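You operate a simulated robot arm through the tools that you are given. There is no shell and no other tool.

You are at the controls of a simulated robot arm. One attempt, no reset.

TASK
Run the charging board under load: key, drive and load lamp on, speed knob to high.
Fine: watch till the needle stands in the green.
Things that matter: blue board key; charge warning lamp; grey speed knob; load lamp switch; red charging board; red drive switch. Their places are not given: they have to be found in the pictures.

The check looks at the end state, three seconds after you hand in, the way a careful person would. Anything else that was tipped, shoved, dropped, spilled or broken makes it a failure.

THE ROBOT
A 6-joint arm with a three-finger gripper, fixed in place. Base frame: the origin is at the foot of the arm, x ahead of it, y to its left, z up; the work surface is at about z = 0.74. Readings come in m, degrees, newtons and seconds.
Its first joint turns from -166.0 to 166.0 degrees. Payload 4.89 kg.
The TCP is the grasp point between the finger pads, 0.03 m short of the fingertips. In the tool frame z runs along the fingers and y along their closing line. Largest opening 0.164 m; the body of the gripper starts 0.125 m behind the TCP.
Orientation is that of the tool frame in the base frame, as a unit quaternion [w, x, y, z]. With the fingers straight down and closing along the base's y, the tool's x points along the base's -x, its y along +y and its z along -z.

THE INTERFACE
- The arm moves only by the tool drive_tool. Its argument "commands" is a list of rows, each an object (a shift or turn left out is 0, a gripper value left out holds the last) with "delta_pos": the shift along the base's x, y, z in m, a list of three; "delta_rot": the turn, a rotation vector about the base's x, y, z in degrees, a list of three; "jaw": the gripper command, from -1 (shut) to 1 (fully open), values between in proportion. In form: [{"delta_pos": [tx, ty, tz], "delta_rot": [ax, ay, az], "jaw": jaw}, ...]. A call has 1 to 20 rows; each row shifts and turns the commanded pose from where the row before left it. Rows are played at 5 a second. More than 0.05 m and 8.6 degrees between two rows, or a gripper value outside its range, and nothing of the call is played. A pose out of reach is approached as far as the arm can. The call stops where the force on the tool passes 40 N (or 10 N more than at its start, if that is more) or the arm is blocked; 0.2 s more then pass. The fingers move at their own pace (about 0.108 m/s each) and stop on an object; they squeeze with about 37 N. The grip force told is the motor's: it shows also when the fingers shut on nothing. Time passes only in rows, and 0.2 s behind the last, so rows that do not move let the fingers close. The reply holds the time, the measured pose of the TCP, the force on the tool along the base axes, the opening and the grip force, in the units named above and with some noise, with the torque about the TCP (base axes, N m) and any sound that the robot's microphone picked up.
- Cameras (640 x 400 px; columns grow to the right, rows downward): "scene" is fixed at [0.0505, 0.6491, 1.7113]; the picture's right is [-0.25, -0.97, 0.00], its down [-0.49, 0.13, -0.86] and it looks along [0.84, -0.22, -0.50] (base axes); focal length 345 px, centre (320, 200). "wrist" rides on the gripper at [0.076, -0.002, -0.152] in the tool frame; the picture's right is [0.02, 1.00, 0.00], its down [-0.88, 0.02, -0.47] and it looks along [-0.47, 0.01, 0.88] (tool axes); focal length 247 px, centre (320, 200).
- capture(camera): a new picture of that camera. The clock stands still meanwhile.
- slide_trunk(by): slides the trunk up (or, below 0, down) by that many m; the arm rides with it, the base frame stays. It gives what a move gives, with no picture.
- pixel_to_xyz(camera, pixels): there is no depth. For up to 12 entries [column, row, z] of the newest picture of that camera ("zoom" is the newest enlarged one), the place [x, y] in the base frame at which the ray of that pixel passes the height z, good to about 0.002 m. The clock stands still meanwhile.
- zoom(camera, box): a new picture of the part [left, top, right, bottom] of that camera's present view, enlarged. The clock stands still meanwhile.
- job_done(): hands the job in; it is judged then, once.

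Leave the gripper open and the arm clear of the work at the hand-in unless told otherwise.

The tools are called after ">>>" by a JSON object that holds its "api" and its "payload". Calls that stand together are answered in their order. drive_tool: Moves the arm, as the interface text tells. Its arguments: {"type":"object","properties":{"commands":{"type":"array","items":{"type":"object","properties":{"delta_pos":{"type":"array","items":{"type":"number"}},"delta_rot":{"type":"array","items":{"type":"number"}},"jaw":{"type":"number"}}}}},"required":["commands"]} The other tools are called the same way: slide_trunk (by) slides the trunk up or down; capture (camera) takes a picture; pixel_to_xyz (camera, pixels) gives the place at which the rays of pixels pass given heights; zoom (camera, box) takes an enlarged picture of a part of a camera's view; job_done () hands the job in.

At the start:

```text
t: 0.0
ee_pos: [0.5283, 0.3423, 1.4342]
orientation: [0.001, -0.001, 1.0, 0.0]
ft_force: [-0.1, 0.8, 0.2]
wrist_torque: [-0.01, 0.0, -0.01]
finger_gap: 0.164
gripper_force: 0.1
trunk travel left (down, up): [-0.175, 0.215]
```

scene: 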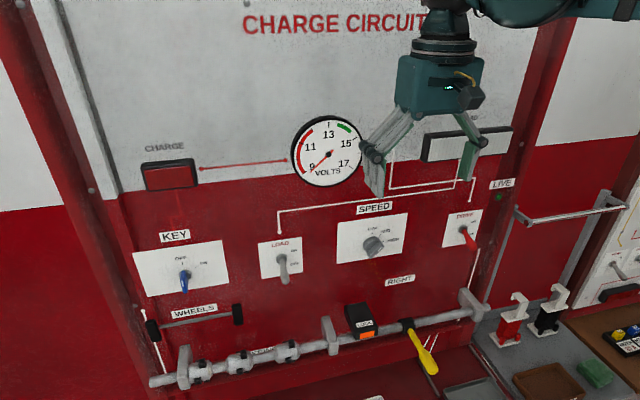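
wrist: 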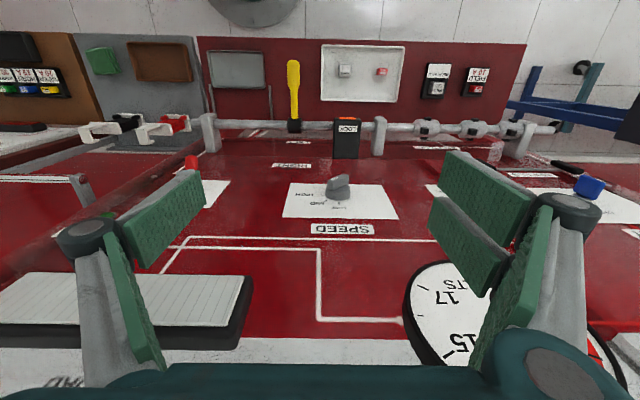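

I see the board with key, load, speed and drive controls. I'll start with enlarged views of the scene to read the labels.

>>> {"api": "zoom", "payload": {"camera": "scene", "box": [120, 210, 320, 335]}}

>>> {"api": "zoom", "payload": {"camera": "scene", "box": [320, 180, 520, 305]}}

>>> {"api": "zoom", "payload": {"camera": "scene", "box": [240, 100, 520, 275]}}

```text
3.20 times, centred on (220, 272) of scene
```

zoom: 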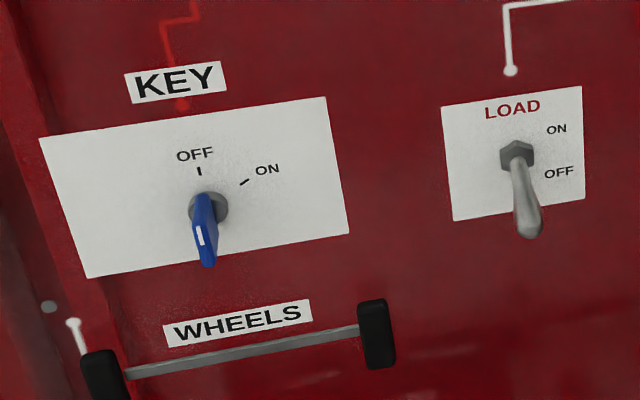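

```text
3.20 times, centred on (420, 242) of scene
```

zoom: 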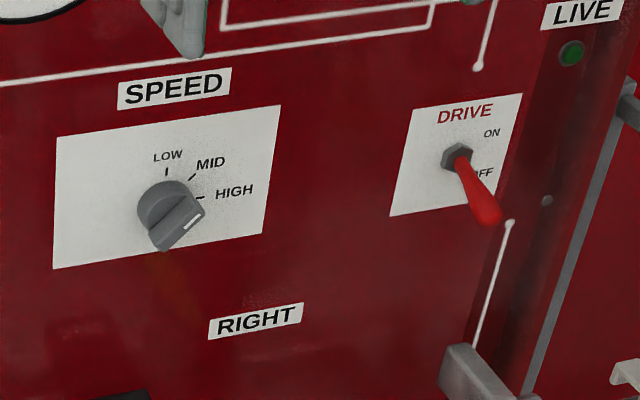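

```text
2.29 times, centred on (380, 188) of scene
```

zoom: 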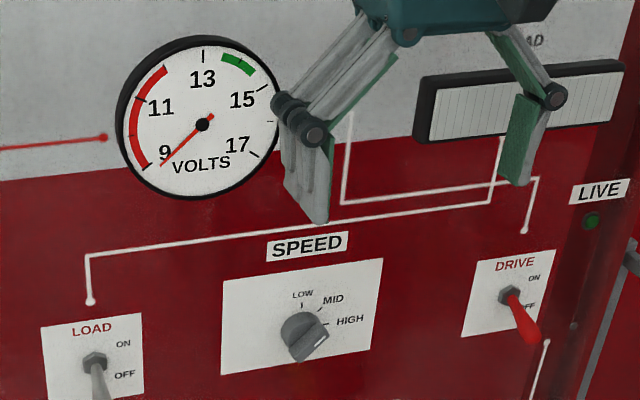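

The board stands upright at about x = 0.64, facing the robot. Next come tighter zooms on the key (around 185,275), the speed knob (around 372,244), both switches and the lamp.

>>> {"api": "zoom", "payload": {"camera": "scene", "box": [340, 215, 412, 260]}}

>>> {"api": "zoom", "payload": {"camera": "scene", "box": [150, 245, 230, 295]}}

>>> {"api": "zoom", "payload": {"camera": "scene", "box": [435, 200, 515, 250]}}

>>> {"api": "zoom", "payload": {"camera": "scene", "box": [130, 130, 226, 190]}}

>>> {"api": "zoom", "payload": {"camera": "wrist", "box": [260, 110, 420, 210]}}

```text
8.89 times, centred on (376, 238) of scene
```

zoom: 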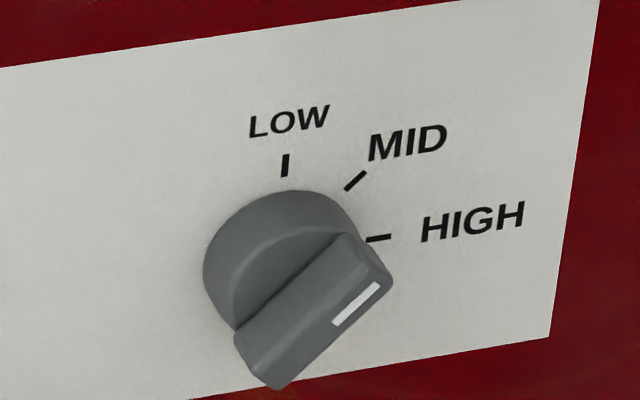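

```text
8.00 times, centred on (190, 270) of scene
```

zoom: 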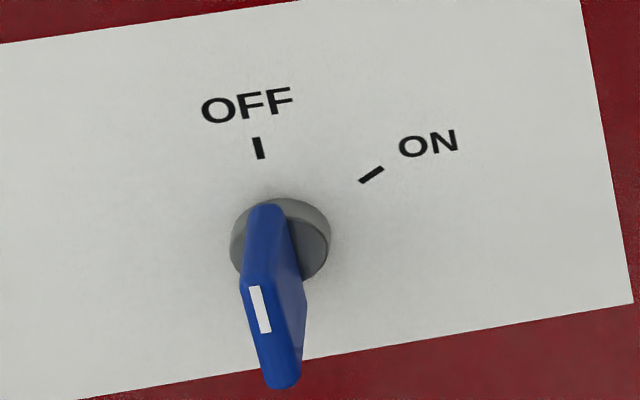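

```text
8.00 times, centred on (475, 225) of scene
```

zoom: 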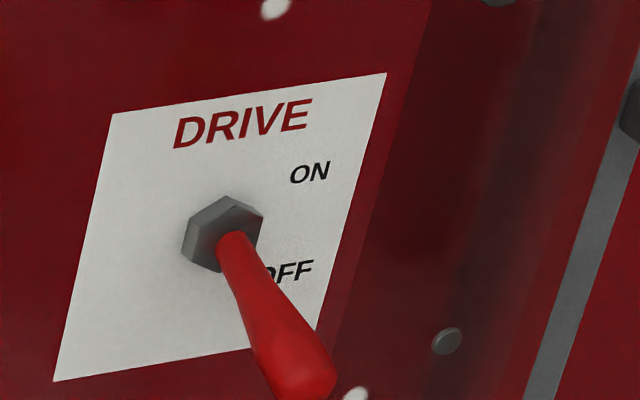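

```text
6.67 times, centred on (178, 160) of scene
```

zoom: 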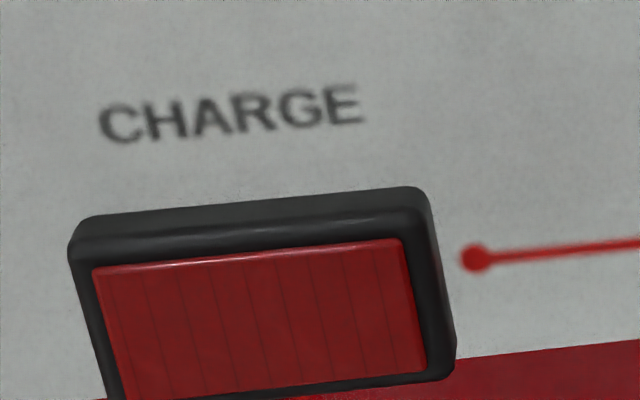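

```text
4.00 times, centred on (340, 160) of wrist
```

zoom: 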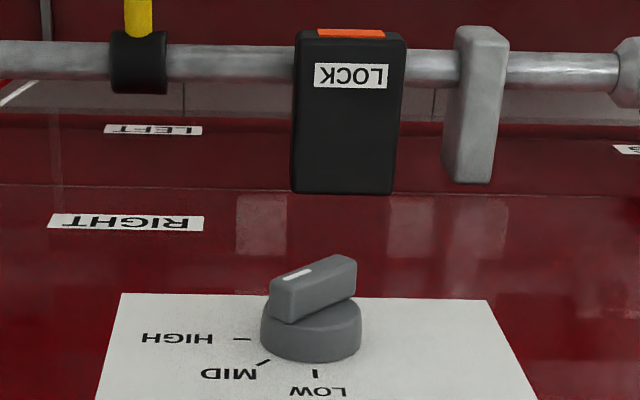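

Reading the zooms, the speed knob mark points at MID and the key mark at OFF. Both toggles point down, which is OFF. I'll back the arm off the board a little and shift it left, toward the key side, before turning the tool forward.

>>> {"api": "drive_tool", "payload": {"commands": [{"delta_pos": [-0.03, 0.02, 0]}, {"delta_pos": [-0.03, 0.04, 0]}, {"delta_pos": [-0.02, 0.04, 0]}, {"delta_pos": [0, 0.04, 0]}, {"delta_pos": [0, 0.04, 0]}, {"delta_pos": [0, 0.04, 0]}]}}

```text
t: 1.4
ee_pos: [0.4509, 0.5634, 1.4358]
orientation: [0.001, 0.0, 1.0, 0.0]
ft_force: [-0.9, -1.0, 1.6]
wrist_torque: [0.29, 0.03, -0.03]
finger_gap: 0.1641
gripper_force: 0.0
trunk travel left (down, up): [-0.175, 0.215]
```

The arm moved cleanly. Next I'll turn the tool toward the board in small steps, a negative turn about y, and check how far it gets.

>>> {"api": "drive_tool", "payload": {"commands": [{"delta_rot": [0, -7.5, 0]}, {"delta_rot": [0, -7.5, 0]}, {"delta_rot": [0, -7.5, 0]}, {"delta_rot": [0, -7.5, 0]}, {"delta_rot": [0, -7.5, 0]}, {"delta_rot": [0, -7.5, 0]}]}}

>>> {"api": "capture", "payload": {"camera": "scene"}}

>>> {"api": "capture", "payload": {"camera": "wrist"}}

```text
t: 2.8
ee_pos: [0.454, 0.5611, 1.4337]
orientation: [0.383, 0.004, 0.924, -0.002]
ft_force: [-1.1, -0.8, 0.4]
wrist_torque: [0.01, -0.1, 0.01]
finger_gap: 0.1637
gripper_force: 0.1
trunk travel left (down, up): [-0.175, 0.215]
```

```text
taken
```

scene: 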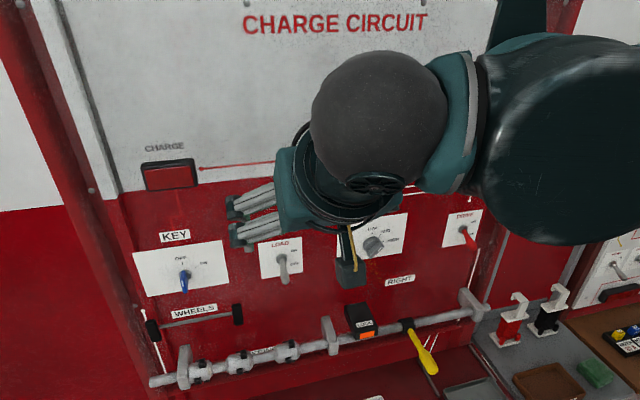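

```text
taken
```

wrist: 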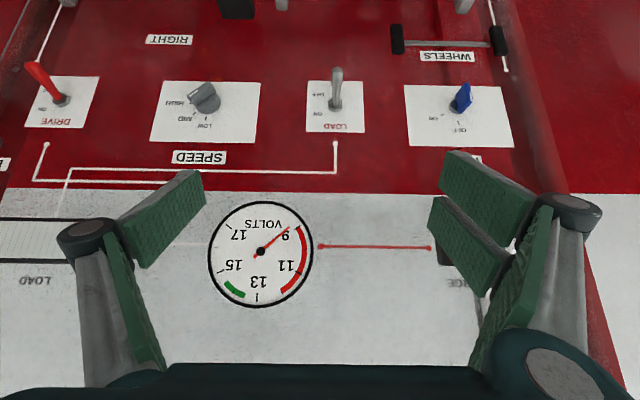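

The tool is now pitched 45°. The wrist picture shows all the controls upside down: drive at (60,97), speed at (205,98), load at (335,100) and key at (461,99). I'll fetch rays from both cameras for shared points to fix the board plane.

>>> {"api": "pixel_to_xyz", "payload": {"camera": "scene", "pixels": [[133, 253, 1.2], [133, 253, 1.4], [229, 285, 1.1], [229, 285, 1.3], [405, 213, 1.1], [405, 213, 1.3], [339, 263, 1.1], [339, 263, 1.3], [481, 208, 1.2], [481, 208, 1.4], [174, 236, 1.2], [174, 236, 1.4]]}}

>>> {"api": "pixel_to_xyz", "payload": {"camera": "wrist", "pixels": [[514, 147, 1.2], [514, 147, 1.4], [404, 85, 1.1], [404, 85, 1.3], [150, 140, 1.2], [150, 140, 1.4], [261, 82, 1.1], [261, 82, 1.3], [25, 127, 1.2], [25, 127, 1.4], [261, 251, 1.3], [261, 251, 1.5]]}}

```text
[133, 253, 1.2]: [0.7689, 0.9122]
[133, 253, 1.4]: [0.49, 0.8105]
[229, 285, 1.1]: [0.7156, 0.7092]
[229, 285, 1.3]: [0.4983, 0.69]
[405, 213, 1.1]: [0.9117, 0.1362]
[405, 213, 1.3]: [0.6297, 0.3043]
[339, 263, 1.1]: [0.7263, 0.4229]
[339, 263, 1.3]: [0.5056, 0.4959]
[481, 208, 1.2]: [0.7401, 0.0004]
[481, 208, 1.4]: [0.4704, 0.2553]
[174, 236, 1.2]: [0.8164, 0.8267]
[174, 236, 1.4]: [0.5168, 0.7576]
```

```text
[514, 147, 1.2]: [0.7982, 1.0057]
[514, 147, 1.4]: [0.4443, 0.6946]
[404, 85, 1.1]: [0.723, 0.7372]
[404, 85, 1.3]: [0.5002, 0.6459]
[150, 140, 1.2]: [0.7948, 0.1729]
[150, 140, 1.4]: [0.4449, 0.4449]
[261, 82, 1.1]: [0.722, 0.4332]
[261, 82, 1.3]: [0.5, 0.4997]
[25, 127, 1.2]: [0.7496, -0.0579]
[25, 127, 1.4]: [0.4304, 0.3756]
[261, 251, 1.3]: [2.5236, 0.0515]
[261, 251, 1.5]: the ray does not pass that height
```

By triangulation the board face lies at x ≈ 0.638, square to x, and the key and speed plates span z ≈ 1.18–1.29. I'll zoom the wrist view on each control.

>>> {"api": "zoom", "payload": {"camera": "wrist", "box": [400, 75, 520, 150]}}

>>> {"api": "zoom", "payload": {"camera": "wrist", "box": [285, 60, 397, 130]}}

>>> {"api": "zoom", "payload": {"camera": "wrist", "box": [145, 75, 265, 150]}}

>>> {"api": "zoom", "payload": {"camera": "wrist", "box": [5, 55, 117, 125]}}

```text
5.33 times, centred on (460, 112) of wrist
```

zoom: 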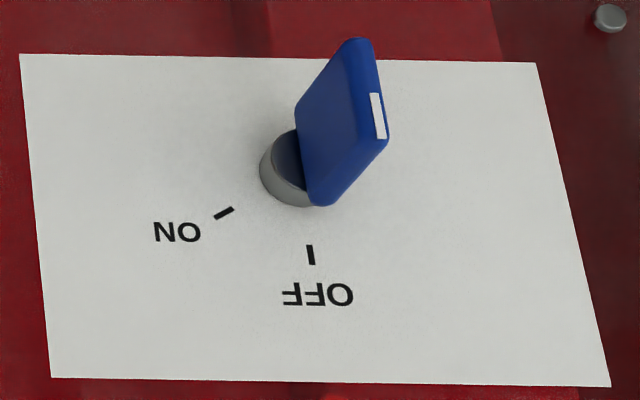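

```text
5.71 times, centred on (341, 95) of wrist
```

zoom: 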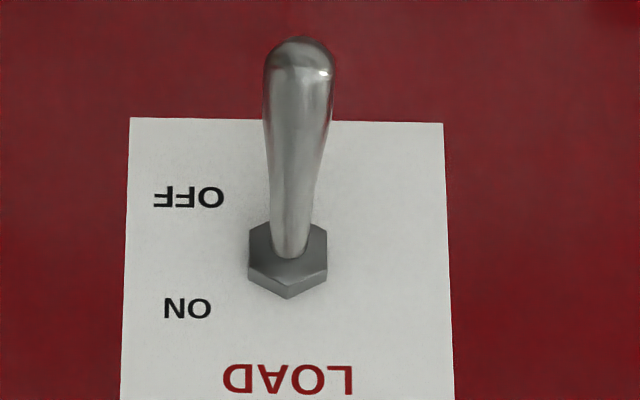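

```text
5.33 times, centred on (205, 112) of wrist
```

zoom: 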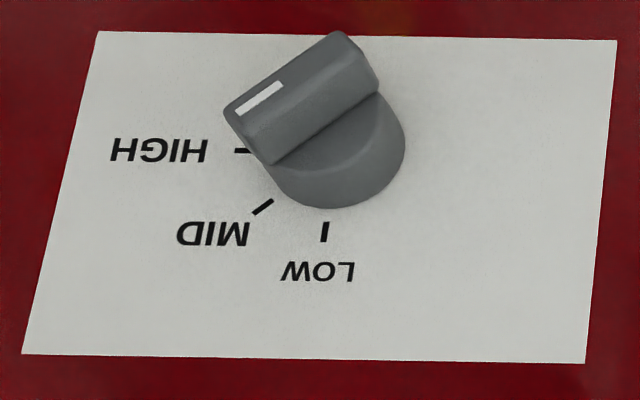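

```text
5.71 times, centred on (61, 90) of wrist
```

zoom: 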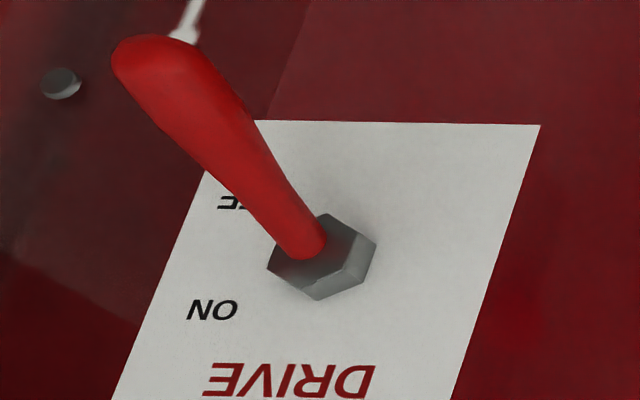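

I'll get rays for the base of each control and for the lever and key tips from this wrist view.

>>> {"api": "pixel_to_xyz", "payload": {"camera": "wrist", "pixels": [[456.3, 106.5, 1.2], [456.3, 106.5, 1.3], [335.5, 105.5, 1.2], [335.5, 105.5, 1.3], [206.5, 98, 1.2], [206.5, 98, 1.3], [60.5, 98.5, 1.2], [60.5, 98.5, 1.3], [337, 70, 1.15], [337, 70, 1.25], [31, 66, 1.15], [31, 66, 1.25]]}}

>>> {"api": "zoom", "payload": {"camera": "scene", "box": [240, 220, 336, 280]}}

>>> {"api": "pixel_to_xyz", "payload": {"camera": "scene", "pixels": [[185.4, 274.4, 1.2], [185.4, 274.4, 1.3], [281, 258, 1.2], [281, 258, 1.3], [373, 242, 1.2], [373, 242, 1.3], [462.5, 229, 1.2], [462.5, 229, 1.3], [285, 283, 1.15], [285, 283, 1.25], [473, 248, 1.15], [473, 248, 1.25]]}}

```text
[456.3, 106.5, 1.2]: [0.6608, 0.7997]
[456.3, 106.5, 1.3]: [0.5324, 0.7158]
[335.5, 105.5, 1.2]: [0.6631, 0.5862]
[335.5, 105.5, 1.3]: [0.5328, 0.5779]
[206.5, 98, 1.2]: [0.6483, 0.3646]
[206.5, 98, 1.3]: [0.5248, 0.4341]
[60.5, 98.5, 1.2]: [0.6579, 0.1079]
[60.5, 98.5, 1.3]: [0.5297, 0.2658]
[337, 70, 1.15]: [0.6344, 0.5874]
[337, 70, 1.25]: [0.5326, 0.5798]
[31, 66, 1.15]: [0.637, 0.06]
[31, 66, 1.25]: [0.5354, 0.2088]
```

```text
6.67 times, centred on (288, 250) of scene
```

zoom: 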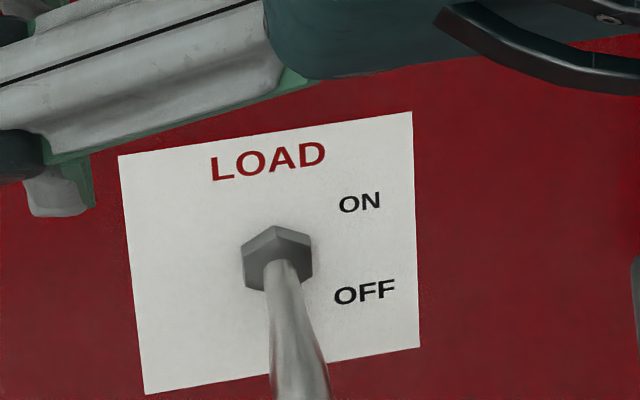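

```text
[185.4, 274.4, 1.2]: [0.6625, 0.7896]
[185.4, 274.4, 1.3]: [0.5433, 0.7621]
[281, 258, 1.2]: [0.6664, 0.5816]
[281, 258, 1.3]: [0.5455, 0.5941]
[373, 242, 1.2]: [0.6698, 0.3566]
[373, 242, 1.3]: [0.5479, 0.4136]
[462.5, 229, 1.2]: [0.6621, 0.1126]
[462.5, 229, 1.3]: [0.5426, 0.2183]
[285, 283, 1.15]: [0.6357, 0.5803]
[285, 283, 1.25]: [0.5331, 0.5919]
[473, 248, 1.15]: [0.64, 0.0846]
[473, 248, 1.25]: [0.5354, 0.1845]
```

The estimates agree that all four controls sit at z ≈ 1.22. Their y positions are about 0.783 for the key, 0.584 for load, 0.378 for speed and 0.136 for drive. I'll turn the tool on toward horizontal.

>>> {"api": "drive_tool", "payload": {"commands": [{"delta_rot": [0, -7.5, 0]}, {"delta_rot": [0, -7.5, 0]}, {"delta_rot": [0, -7.5, 0]}, {"delta_rot": [0, -7.5, 0]}, {"delta_rot": [0, -7.5, 0]}, {"delta_rot": [0, -7.5, 0]}]}}

>>> {"api": "capture", "payload": {"camera": "scene"}}

>>> {"api": "capture", "payload": {"camera": "wrist"}}

```text
t: 4.2
ee_pos: [0.449, 0.5626, 1.4343]
orientation: [0.708, 0.0, 0.706, 0.001]
ft_force: [-0.3, -0.9, 0.3]
wrist_torque: [0.02, 0.03, 0.14]
finger_gap: 0.1639
gripper_force: 0.1
trunk travel left (down, up): [-0.175, 0.215]
```

```text
taken
```

scene: 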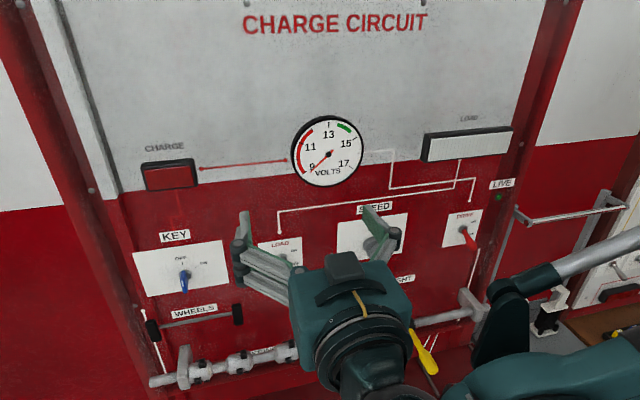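

```text
taken
```

wrist: 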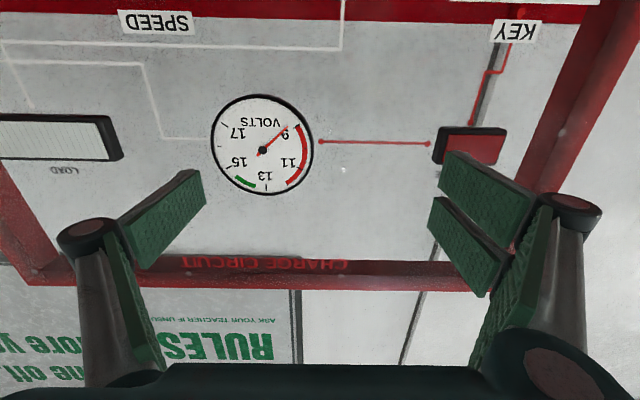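

The tool is now horizontal and the arm bends freely. Still about 0.1 m short of the board, I'll move across to stand in front of the key.

>>> {"api": "drive_tool", "payload": {"commands": [{"delta_pos": [0, 0.036, -0.03]}, {"delta_pos": [0, 0.037, -0.03]}, {"delta_pos": [0, 0.037, -0.03]}, {"delta_pos": [0, 0.037, -0.03]}, {"delta_pos": [0, 0.037, -0.03]}, {"delta_pos": [0, 0.036, -0.03]}, {"delta_pos": [0, 0, -0.03]}]}}

>>> {"api": "capture", "payload": {"camera": "scene"}}

>>> {"api": "capture", "payload": {"camera": "wrist"}}

```text
t: 5.3
ee_pos: [0.4469, 0.5897, 1.3452]
orientation: [0.707, 0.01, 0.707, -0.011]
ft_force: [0.0, -1.7, 0.7]
wrist_torque: [-0.01, 0.02, 0.07]
finger_gap: 0.1641
gripper_force: 0.0
trunk travel left (down, up): [-0.175, 0.215]
stopped in row 5: the arm was blocked; the commanded pose is now the measured one
```

```text
taken
```

scene: 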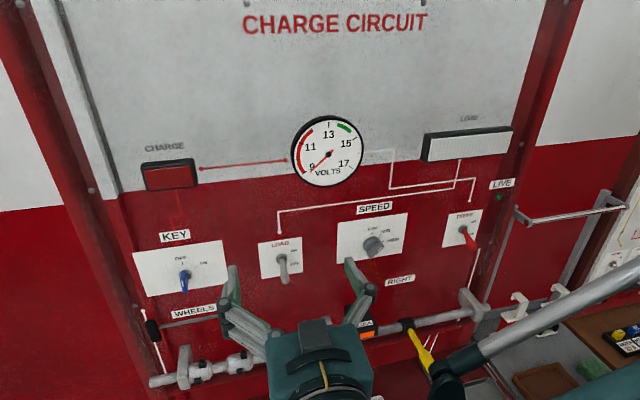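

```text
taken
```

wrist: 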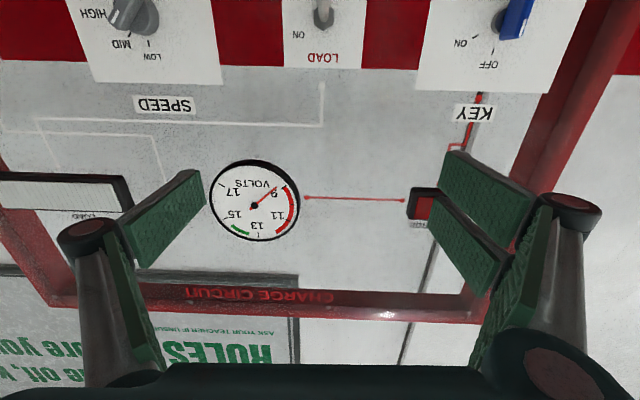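

The call stopped early with the arm blocked, though the tool force stayed low. I'll zoom on the arm's lower-right part to see whether a link is touching something near the yellow handle at (425,350).

>>> {"api": "zoom", "payload": {"camera": "scene", "box": [200, 220, 488, 400]}}

>>> {"api": "zoom", "payload": {"camera": "scene", "box": [400, 240, 640, 400]}}

```text
2.22 times, centred on (344, 310) of scene
```

zoom: 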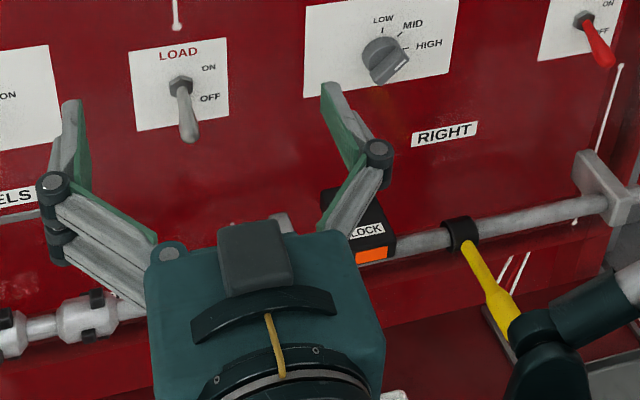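

```text
2.50 times, centred on (520, 320) of scene
```

zoom: 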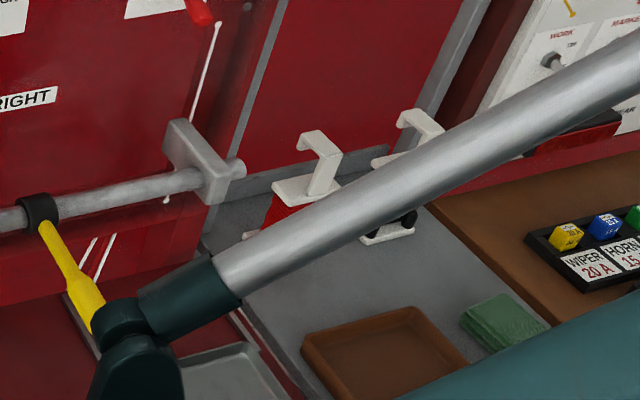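

The forearm is well in front of the yellow handle, nearer the camera, so this looks like a near-singular wrist with the tool flat along x. I'll go back to the 45° pitch, which moved freely and shows the controls better, and narrow the fingers a bit.

>>> {"api": "drive_tool", "payload": {"commands": [{"delta_rot": [0, 7.5, 0]}, {"delta_rot": [0, 7.5, 0]}, {"delta_rot": [0, 7.5, 0]}, {"delta_rot": [0, 7.5, 0]}, {"delta_rot": [0, 7.5, 0]}, {"delta_rot": [0, 7.5, 0], "jaw": -0.2}, {"jaw": -0.2}]}}

>>> {"api": "capture", "payload": {"camera": "scene"}}

```text
t: 6.9
ee_pos: [0.4455, 0.5955, 1.3459]
orientation: [0.382, 0.005, 0.924, -0.011]
ft_force: [-0.2, 0.4, 0.2]
wrist_torque: [-0.02, 0.0, 0.01]
finger_gap: 0.0656
gripper_force: 0.0
trunk travel left (down, up): [-0.175, 0.215]
```

```text
taken
```

scene: 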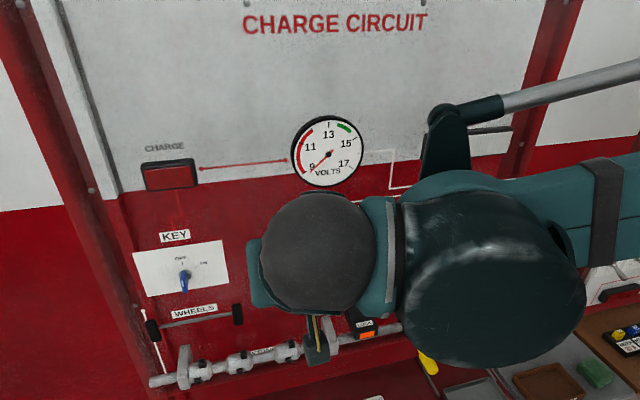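

Some arm links look close to the board in this picture, around (445,115). I'll zoom there before moving on.

>>> {"api": "zoom", "payload": {"camera": "scene", "box": [240, 60, 640, 310]}}

>>> {"api": "capture", "payload": {"camera": "wrist"}}

```text
1.60 times, centred on (440, 185) of scene
```

zoom: 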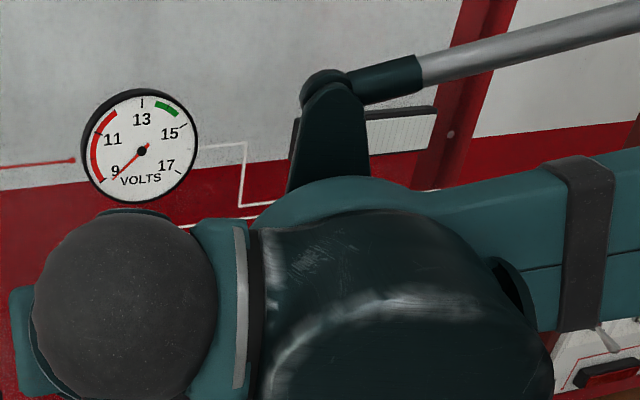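

```text
taken
```

wrist: 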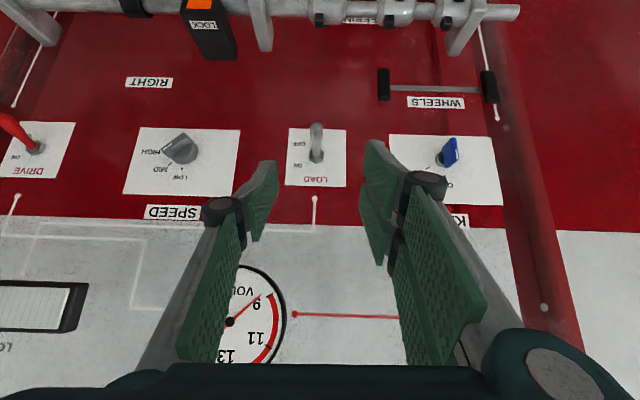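

The wrist view shows the board clearly, with the key at (447,150). I'll move slowly left and forward to stand in front of the key, correcting the small 1° tilt on the way.

>>> {"api": "drive_tool", "payload": {"commands": [{"delta_pos": [0.0, 0.03, 0], "delta_rot": [0.95, 0, 1.0]}, {"delta_pos": [0.01, 0.03, -0.005]}, {"delta_pos": [0.01, 0.03, -0.005]}, {"delta_pos": [0.01, 0.03, -0.005]}, {"delta_pos": [0.01, 0.03, -0.005]}, {"delta_pos": [0.01, 0.0375, -0.005]}]}}

>>> {"api": "capture", "payload": {"camera": "scene"}}

>>> {"api": "capture", "payload": {"camera": "wrist"}}

```text
t: 8.3
ee_pos: [0.499, 0.7824, 1.3198]
orientation: [0.382, 0.001, 0.924, 0.0]
ft_force: [0.2, -1.5, 0.6]
wrist_torque: [0.18, 0.07, 0.11]
finger_gap: 0.0656
gripper_force: 0.3
trunk travel left (down, up): [-0.175, 0.215]
```

```text
taken
```

scene: 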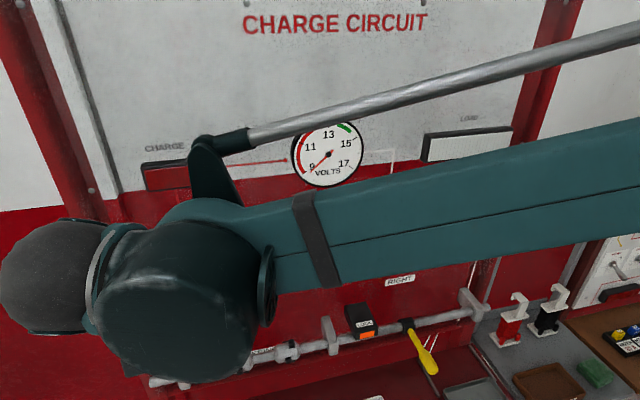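

```text
taken
```

wrist: 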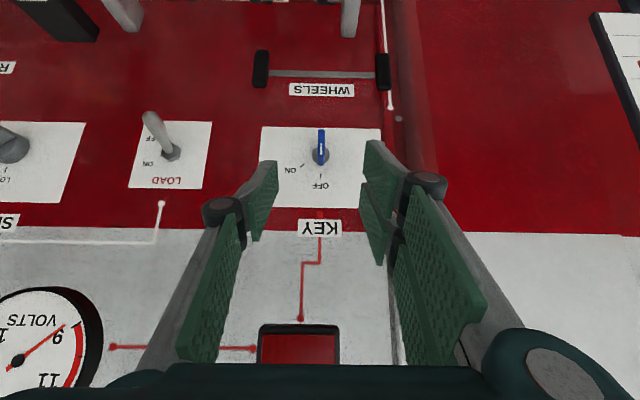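

The key sits at column 320, centred between the fingers, so y ≈ 0.7825. I'll zoom on it for depth and height.

>>> {"api": "zoom", "payload": {"camera": "wrist", "box": [272, 110, 368, 170]}}

>>> {"api": "pixel_to_xyz", "payload": {"camera": "wrist", "pixels": [[321, 148, 1.2], [321, 148, 1.25], [321, 130, 1.2], [321, 130, 1.25], [321, 166, 1.2], [321, 166, 1.25], [321, 155, 1.2], [321, 155, 1.25], [260, 208, 1.25], [260, 208, 1.3], [265, 127, 1.15], [265, 127, 1.2]]}}

```text
6.67 times, centred on (320, 140) of wrist
```

zoom: 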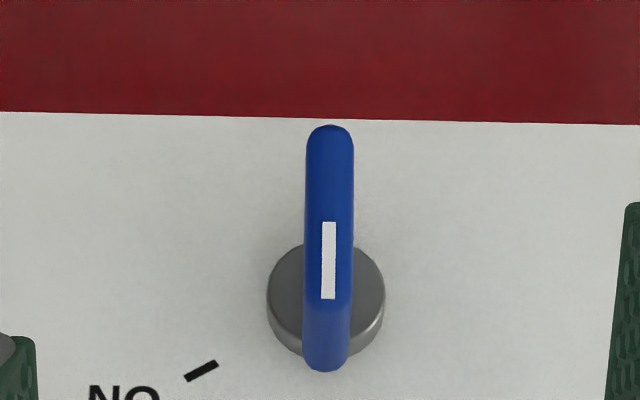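

```text
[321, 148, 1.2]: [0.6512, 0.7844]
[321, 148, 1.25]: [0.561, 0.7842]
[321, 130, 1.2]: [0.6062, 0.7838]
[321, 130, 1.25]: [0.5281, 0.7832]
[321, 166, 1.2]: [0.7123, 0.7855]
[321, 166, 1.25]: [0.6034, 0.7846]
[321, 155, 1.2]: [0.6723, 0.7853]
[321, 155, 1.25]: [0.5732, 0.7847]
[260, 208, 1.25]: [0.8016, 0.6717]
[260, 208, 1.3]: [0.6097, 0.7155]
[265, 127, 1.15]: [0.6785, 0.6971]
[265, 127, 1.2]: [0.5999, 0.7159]
```

The key axis works out at y ≈ 0.784, z ≈ 1.224, with the blade standing out to x ≈ 0.593. I'll move in along the finger direction, stopping part way to check.

>>> {"api": "drive_tool", "payload": {"commands": [{"delta_pos": [0.015, 0.001, -0.014]}, {"delta_pos": [0.015, 0.0006, -0.014]}, {"delta_pos": [0.015, 0, -0.014]}, {"delta_pos": [0.015, 0, -0.014]}]}}

>>> {"api": "capture", "payload": {"camera": "scene"}}

>>> {"api": "capture", "payload": {"camera": "wrist"}}

```text
t: 9.3
ee_pos: [0.5553, 0.7838, 1.264]
orientation: [0.382, 0.001, 0.924, -0.001]
ft_force: [-0.7, -0.5, 0.1]
wrist_torque: [0.02, -0.03, 0.02]
finger_gap: 0.0655
gripper_force: 0.2
trunk travel left (down, up): [-0.175, 0.215]
```

```text
taken
```

scene: 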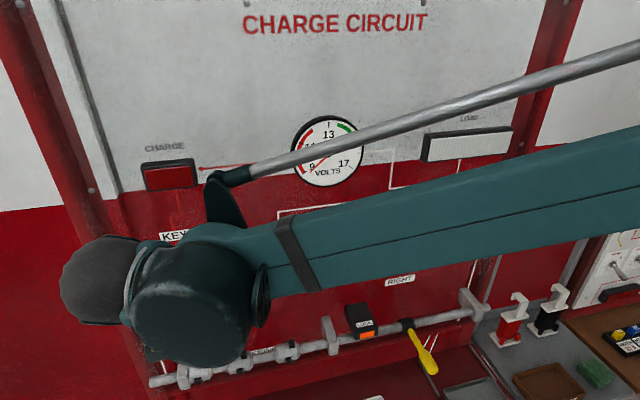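

```text
taken
```

wrist: 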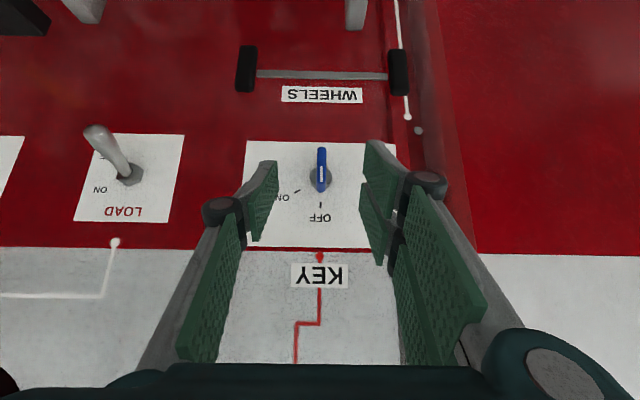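

The fingers straddle the key, which is at (321,170). I'll verify its depth from this nearer view.

>>> {"api": "zoom", "payload": {"camera": "wrist", "box": [256, 130, 384, 210]}}

>>> {"api": "pixel_to_xyz", "payload": {"camera": "wrist", "pixels": [[321, 147, 1.2], [321, 147, 1.24], [321, 178, 1.2], [321, 178, 1.24], [321, 192, 1.2], [321, 192, 1.24]]}}

```text
5.00 times, centred on (320, 170) of wrist
```

zoom: 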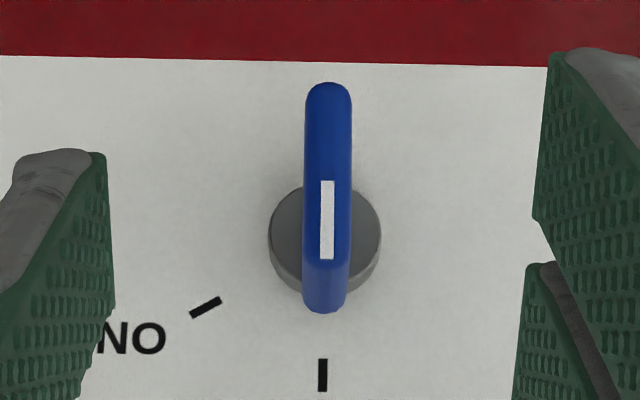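

```text
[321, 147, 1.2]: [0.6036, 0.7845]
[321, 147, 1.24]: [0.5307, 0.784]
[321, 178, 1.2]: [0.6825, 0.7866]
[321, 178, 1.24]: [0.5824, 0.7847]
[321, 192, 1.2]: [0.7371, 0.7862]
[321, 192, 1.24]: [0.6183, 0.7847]
```

The blade spans about x 0.60–0.63 and z 1.203–1.24. I'll go in to TCP (0.592, 0.784, 1.232), fingers still open.

>>> {"api": "drive_tool", "payload": {"commands": [{"delta_pos": [0.012, 0, -0.011]}, {"delta_pos": [0.012, 0, -0.011]}, {"delta_pos": [0.011, 0, -0.01]}, {}]}}

>>> {"api": "capture", "payload": {"camera": "wrist"}}

```text
t: 10.3
ee_pos: [0.5903, 0.7842, 1.2308]
orientation: [0.382, 0.0, 0.924, 0.0]
ft_force: [-0.3, 0.6, -0.5]
wrist_torque: [-0.02, -0.01, -0.01]
finger_gap: 0.0656
gripper_force: 0.1
trunk travel left (down, up): [-0.175, 0.215]
```

```text
taken
```

wrist: 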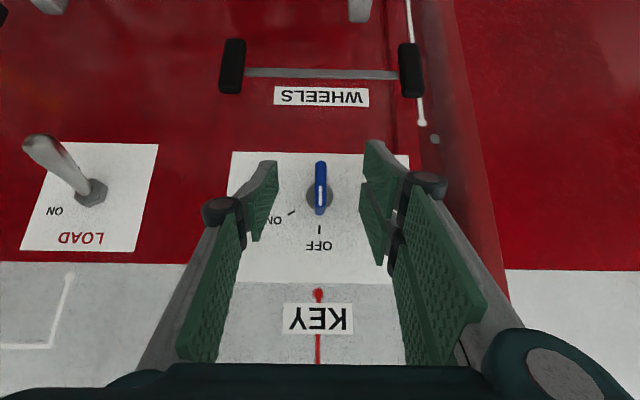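

The key lies between the pads. I'll close the fingers on it without moving.

>>> {"api": "drive_tool", "payload": {"commands": [{"jaw": -1}, {"jaw": -1}, {"jaw": -1}, {"jaw": -1}]}}

>>> {"api": "capture", "payload": {"camera": "wrist"}}

```text
t: 11.3
ee_pos: [0.5903, 0.7847, 1.2324]
orientation: [0.382, 0.0, 0.924, 0.001]
ft_force: [4.8, 8.2, 2.8]
wrist_torque: [0.07, -0.12, 0.23]
finger_gap: 0.0088
gripper_force: 45.4
trunk travel left (down, up): [-0.175, 0.215]
```

```text
taken
```

wrist: 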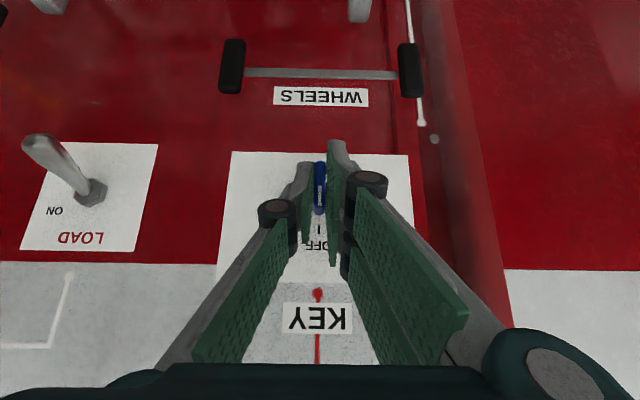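

The key is gripped, with a gap of 8.8 mm. I'll turn it clockwise as seen from the front, a positive turn about x, around the key axis. The first half is 30°.

>>> {"api": "drive_tool", "payload": {"commands": [{"delta_pos": [0, -0.0008, 0], "delta_rot": [5, 0, 0]}, {"delta_pos": [0, -0.0008, -0.0001], "delta_rot": [5, 0, 0]}, {"delta_pos": [0, -0.0008, -0.0002], "delta_rot": [5, 0, 0]}, {"delta_pos": [0, -0.0008, -0.0003], "delta_rot": [5, 0, 0]}, {"delta_pos": [0, -0.0008, -0.0003], "delta_rot": [5, 0, 0]}, {"delta_pos": [0, -0.0007, -0.0004], "delta_rot": [5, 0, 0]}]}}

>>> {"api": "capture", "payload": {"camera": "scene"}}

>>> {"api": "capture", "payload": {"camera": "wrist"}}

```text
t: 11.7
ee_pos: [0.5951, 0.7834, 1.2307]
orientation: [0.383, 0.02, 0.923, 0.041]
ft_force: [-62.2, 2.3, 25.9]
wrist_torque: [0.06, 0.03, 0.36]
finger_gap: 0.0091
gripper_force: 45.7
trunk travel left (down, up): [-0.175, 0.215]
stopped in row 2: the force on the tool passed its limit at 115 N (the readings are from after the stop); the commanded pose is now the measured one
```

```text
taken
```

scene: 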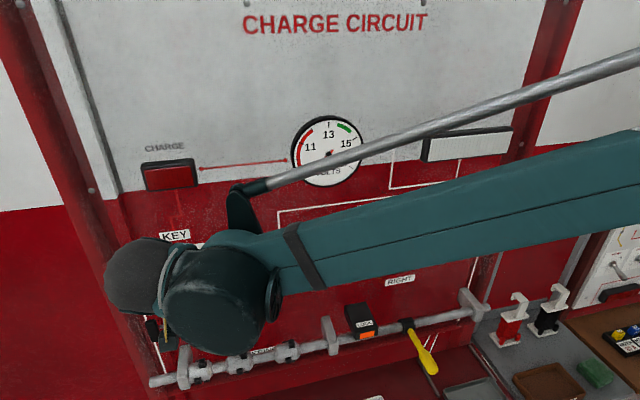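

```text
taken
```

wrist: 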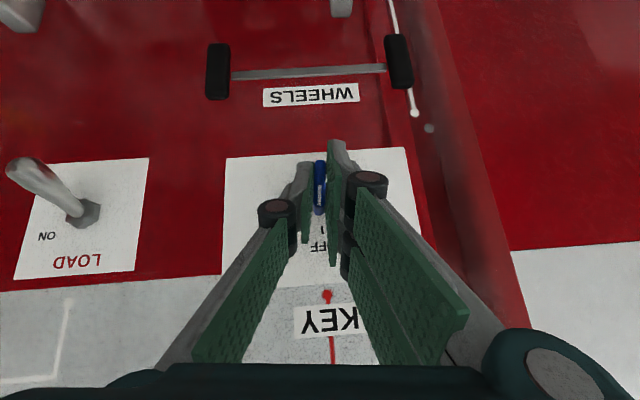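

The force limit tripped: the tool crept forward about 5 mm while turning and pressed on the key boss, reading -62 N along x. I'll ease the grip and back off a few millimetres before regripping farther out.

>>> {"api": "drive_tool", "payload": {"commands": [{"jaw": -0.6}, {"jaw": -0.6}, {"delta_pos": [-0.004, 0, 0.0]}, {"delta_pos": [-0.004, 0.0005, 0.001]}, {}]}}

>>> {"api": "capture", "payload": {"camera": "wrist"}}

>>> {"api": "zoom", "payload": {"camera": "wrist", "box": [256, 130, 384, 210]}}

```text
t: 12.9
ee_pos: [0.5957, 0.7812, 1.2278]
orientation: [0.382, 0.023, 0.923, 0.04]
ft_force: [-4.4, -0.2, 5.8]
wrist_torque: [-0.03, -0.26, 0.1]
finger_gap: 0.0365
gripper_force: 0.4
trunk travel left (down, up): [-0.175, 0.215]
```

```text
taken
```

wrist: 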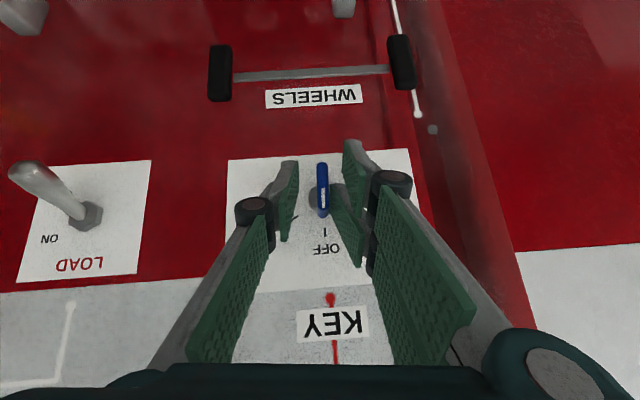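

```text
5.00 times, centred on (320, 170) of wrist
```

zoom: 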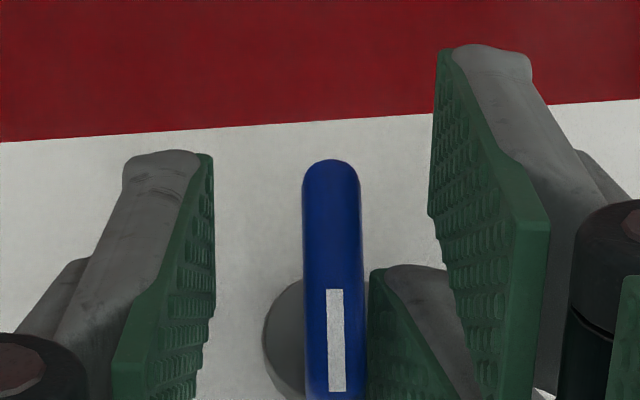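

The tool still reads x = 0.5957 with light contact, so it hasn't come back as asked. I'll back off further with the fingers loose and read again.

>>> {"api": "drive_tool", "payload": {"commands": [{"delta_pos": [-0.003, 0.0, 0.001]}, {"delta_pos": [-0.003, 0.0, 0.001]}, {}, {}]}}

```text
t: 13.9
ee_pos: [0.5916, 0.7836, 1.2313]
orientation: [0.382, 0.024, 0.923, 0.039]
ft_force: [0.5, 2.2, -0.9]
wrist_torque: [-0.18, 0.06, -0.15]
finger_gap: 0.033
gripper_force: 0.1
trunk travel left (down, up): [-0.175, 0.215]
```

The tool is free now at x = 0.5916 with no force. I'll cage the key loosely at a gap of about 13 mm so there's no push along x, then turn in slow 2° rows.

>>> {"api": "drive_tool", "payload": {"commands": [{"delta_pos": [-0.002, 0.0, 0.001], "jaw": -0.84}, {"jaw": -0.84}, {}, {"delta_rot": [2, 0, 0], "delta_pos": [0, -0.0003, 0]}, {"delta_rot": [2, 0, 0], "delta_pos": [0, -0.0003, 0]}, {"delta_rot": [2, 0, 0], "delta_pos": [0, -0.0003, 0]}, {"delta_rot": [2, 0, 0], "delta_pos": [0, -0.0003, 0]}, {}]}}

>>> {"api": "capture", "payload": {"camera": "wrist"}}

```text
t: 15.7
ee_pos: [0.5885, 0.7831, 1.2323]
orientation: [0.38, 0.051, 0.918, 0.104]
ft_force: [0.8, -0.9, 0.4]
wrist_torque: [0.01, -0.01, 0.02]
finger_gap: 0.0129
gripper_force: 0.1
trunk travel left (down, up): [-0.175, 0.215]
```

```text
taken
```

wrist: 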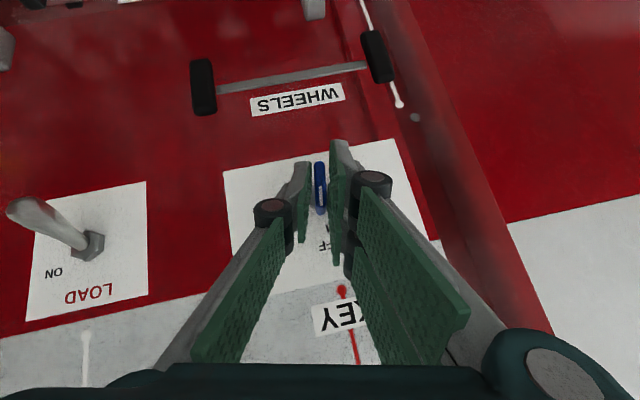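

There's no force and the key turns with the tool, now at about 13°. I'll continue slowly through the next 25°.

>>> {"api": "drive_tool", "payload": {"commands": [{"delta_rot": [2.5, 0, 0], "delta_pos": [0, -0.0005, -0.0001]}, {"delta_rot": [2.5, 0, 0], "delta_pos": [0, -0.0005, -0.0001]}, {"delta_rot": [2.5, 0, 0], "delta_pos": [0, -0.0004, -0.0001]}, {"delta_rot": [2.5, 0, 0], "delta_pos": [0, -0.0004, -0.0002]}, {"delta_rot": [2.5, 0, 0], "delta_pos": [0, -0.0004, -0.0002]}, {"delta_rot": [2.5, 0, 0], "delta_pos": [0, -0.0004, -0.0002]}, {"delta_rot": [2.5, 0, 0], "delta_pos": [0, -0.0004, -0.0002]}, {"delta_rot": [2.5, 0, 0], "delta_pos": [0, -0.0004, -0.0002]}, {"delta_rot": [2.5, 0, 0], "delta_pos": [0, -0.0003, -0.0002]}, {"delta_rot": [2.5, 0, 0], "delta_pos": [0, -0.0003, -0.0003]}, {}]}}

>>> {"api": "capture", "payload": {"camera": "wrist"}}

>>> {"api": "capture", "payload": {"camera": "scene"}}

```text
t: 18.1
ee_pos: [0.581, 0.7787, 1.2299]
orientation: [0.36, 0.128, 0.874, 0.301]
ft_force: [-0.4, -0.8, -0.1]
wrist_torque: [0.02, 0.0, -0.01]
finger_gap: 0.0138
gripper_force: 0.3
trunk travel left (down, up): [-0.175, 0.215]
```

```text
taken
```

wrist: 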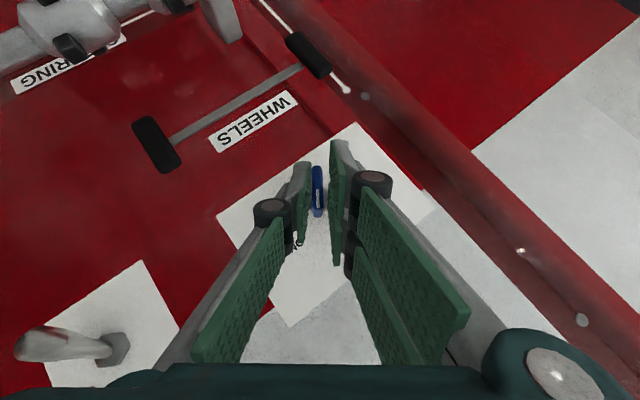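

```text
taken
```

scene: 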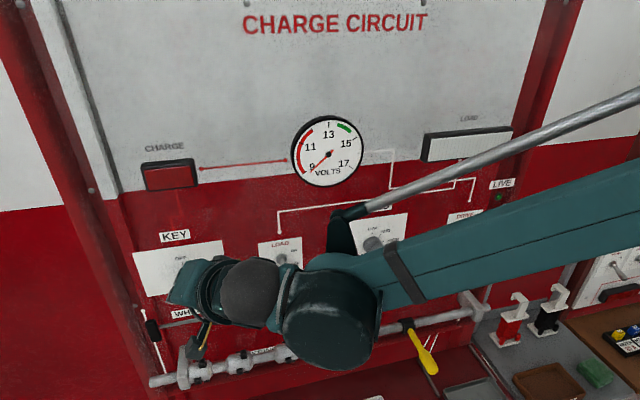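

The key is at about 38° with no force, but the tool drifted back to x = 0.581. I'll put about 6 mm back gradually while turning the remaining 22°.

>>> {"api": "drive_tool", "payload": {"commands": [{"delta_pos": [0.003, 0, 0]}, {"delta_rot": [2.5, 0, 0], "delta_pos": [0.001, -0.0003, -0.0002]}, {"delta_rot": [2.5, 0, 0], "delta_pos": [0.001, -0.0003, -0.0003]}, {"delta_rot": [2.5, 0, 0], "delta_pos": [0.001, -0.0003, -0.0003]}, {"delta_rot": [2.5, 0, 0], "delta_pos": [0.0005, -0.0003, -0.0003]}, {"delta_rot": [2.5, 0, 0], "delta_pos": [0, -0.0003, -0.0003]}, {}]}}

>>> {"api": "capture", "payload": {"camera": "wrist"}}

```text
t: 19.7
ee_pos: [0.5868, 0.7764, 1.2297]
orientation: [0.345, 0.167, 0.835, 0.395]
ft_force: [-0.4, 0.2, -1.5]
wrist_torque: [0.01, 0.06, 0.0]
finger_gap: 0.0139
gripper_force: 0.7
trunk travel left (down, up): [-0.175, 0.215]
```

```text
taken
```

wrist: 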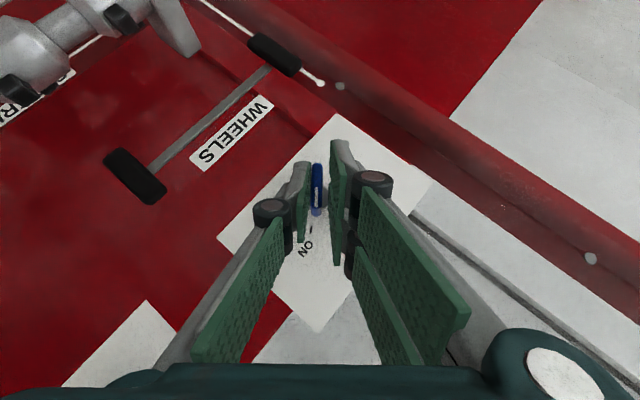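

The turn stands at about 51°, and the ON label appears below the key at (305,247). I'll finish the last 10°.

>>> {"api": "drive_tool", "payload": {"commands": [{"delta_rot": [2.5, 0, 0], "delta_pos": [0, -0.0002, -0.0003]}, {"delta_rot": [2.5, 0, 0], "delta_pos": [0, -0.0002, -0.0003]}, {"delta_rot": [2.5, 0, 0], "delta_pos": [0, -0.0002, -0.0004]}, {"delta_rot": [2.5, 0, 0], "delta_pos": [0, -0.0002, -0.0004]}, {}]}}

>>> {"api": "zoom", "payload": {"camera": "wrist", "box": [256, 140, 384, 220]}}

>>> {"api": "zoom", "payload": {"camera": "scene", "box": [120, 130, 376, 290]}}

```text
t: 20.9
ee_pos: [0.5862, 0.7777, 1.2268]
orientation: [0.328, 0.196, 0.798, 0.466]
ft_force: [0.1, 0.6, -1.0]
wrist_torque: [-0.02, 0.04, -0.03]
finger_gap: 0.0135
gripper_force: 0.3
trunk travel left (down, up): [-0.175, 0.215]
```

```text
5.00 times, centred on (320, 180) of wrist
```

zoom: 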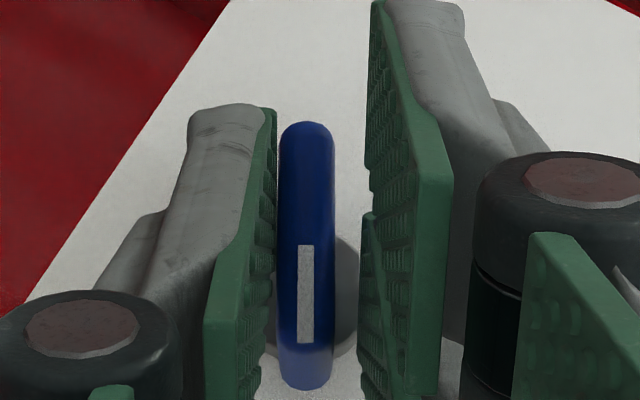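

```text
2.50 times, centred on (248, 210) of scene
```

zoom: 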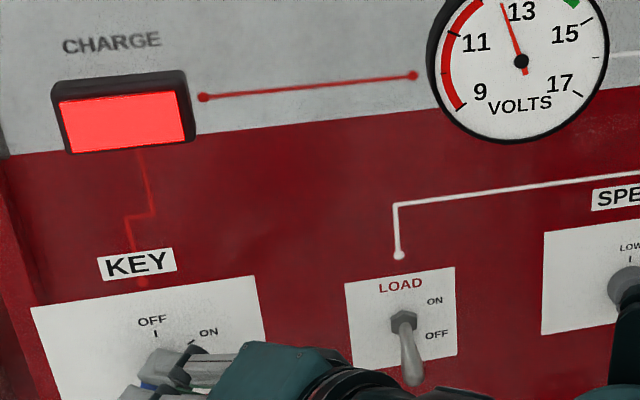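

The charge lamp is lit and the needle rose to about 12.5, so the key is ON. I'll open the fingers and withdraw straight back from the key.

>>> {"api": "drive_tool", "payload": {"commands": [{"jaw": -0.5}, {"jaw": -0.5}, {"delta_pos": [-0.015, 0, 0]}, {"delta_pos": [-0.02, 0, 0]}, {"delta_pos": [-0.02, -0.005, 0.005]}, {"delta_pos": [-0.02, -0.005, 0.005]}, {}]}}

>>> {"api": "capture", "payload": {"camera": "scene"}}

>>> {"api": "capture", "payload": {"camera": "wrist"}}

```text
t: 22.5
ee_pos: [0.5222, 0.7602, 1.2387]
orientation: [0.333, 0.201, 0.797, 0.463]
ft_force: [0.0, -0.3, -0.1]
wrist_torque: [0.04, -0.01, 0.04]
finger_gap: 0.041
gripper_force: 0.0
trunk travel left (down, up): [-0.175, 0.215]
```

```text
taken
```

scene: 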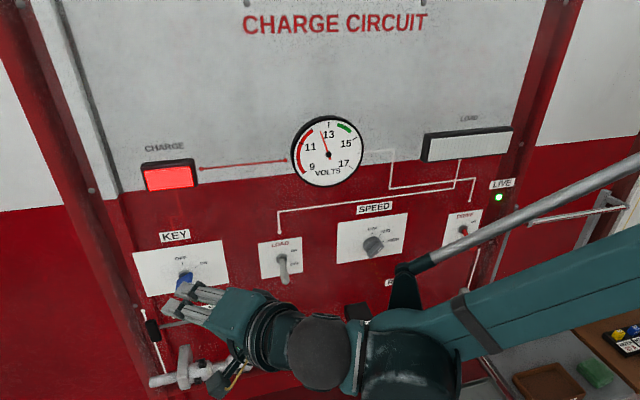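

```text
taken
```

wrist: 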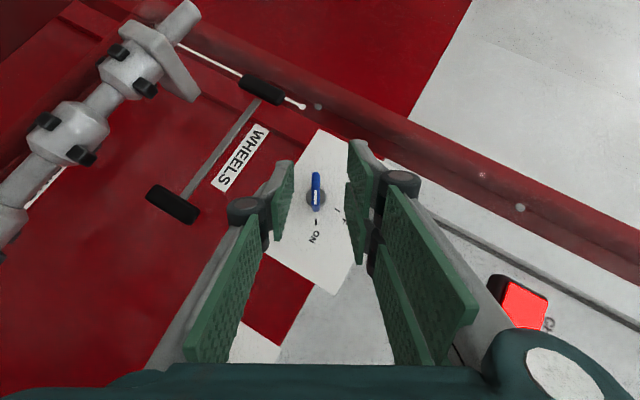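

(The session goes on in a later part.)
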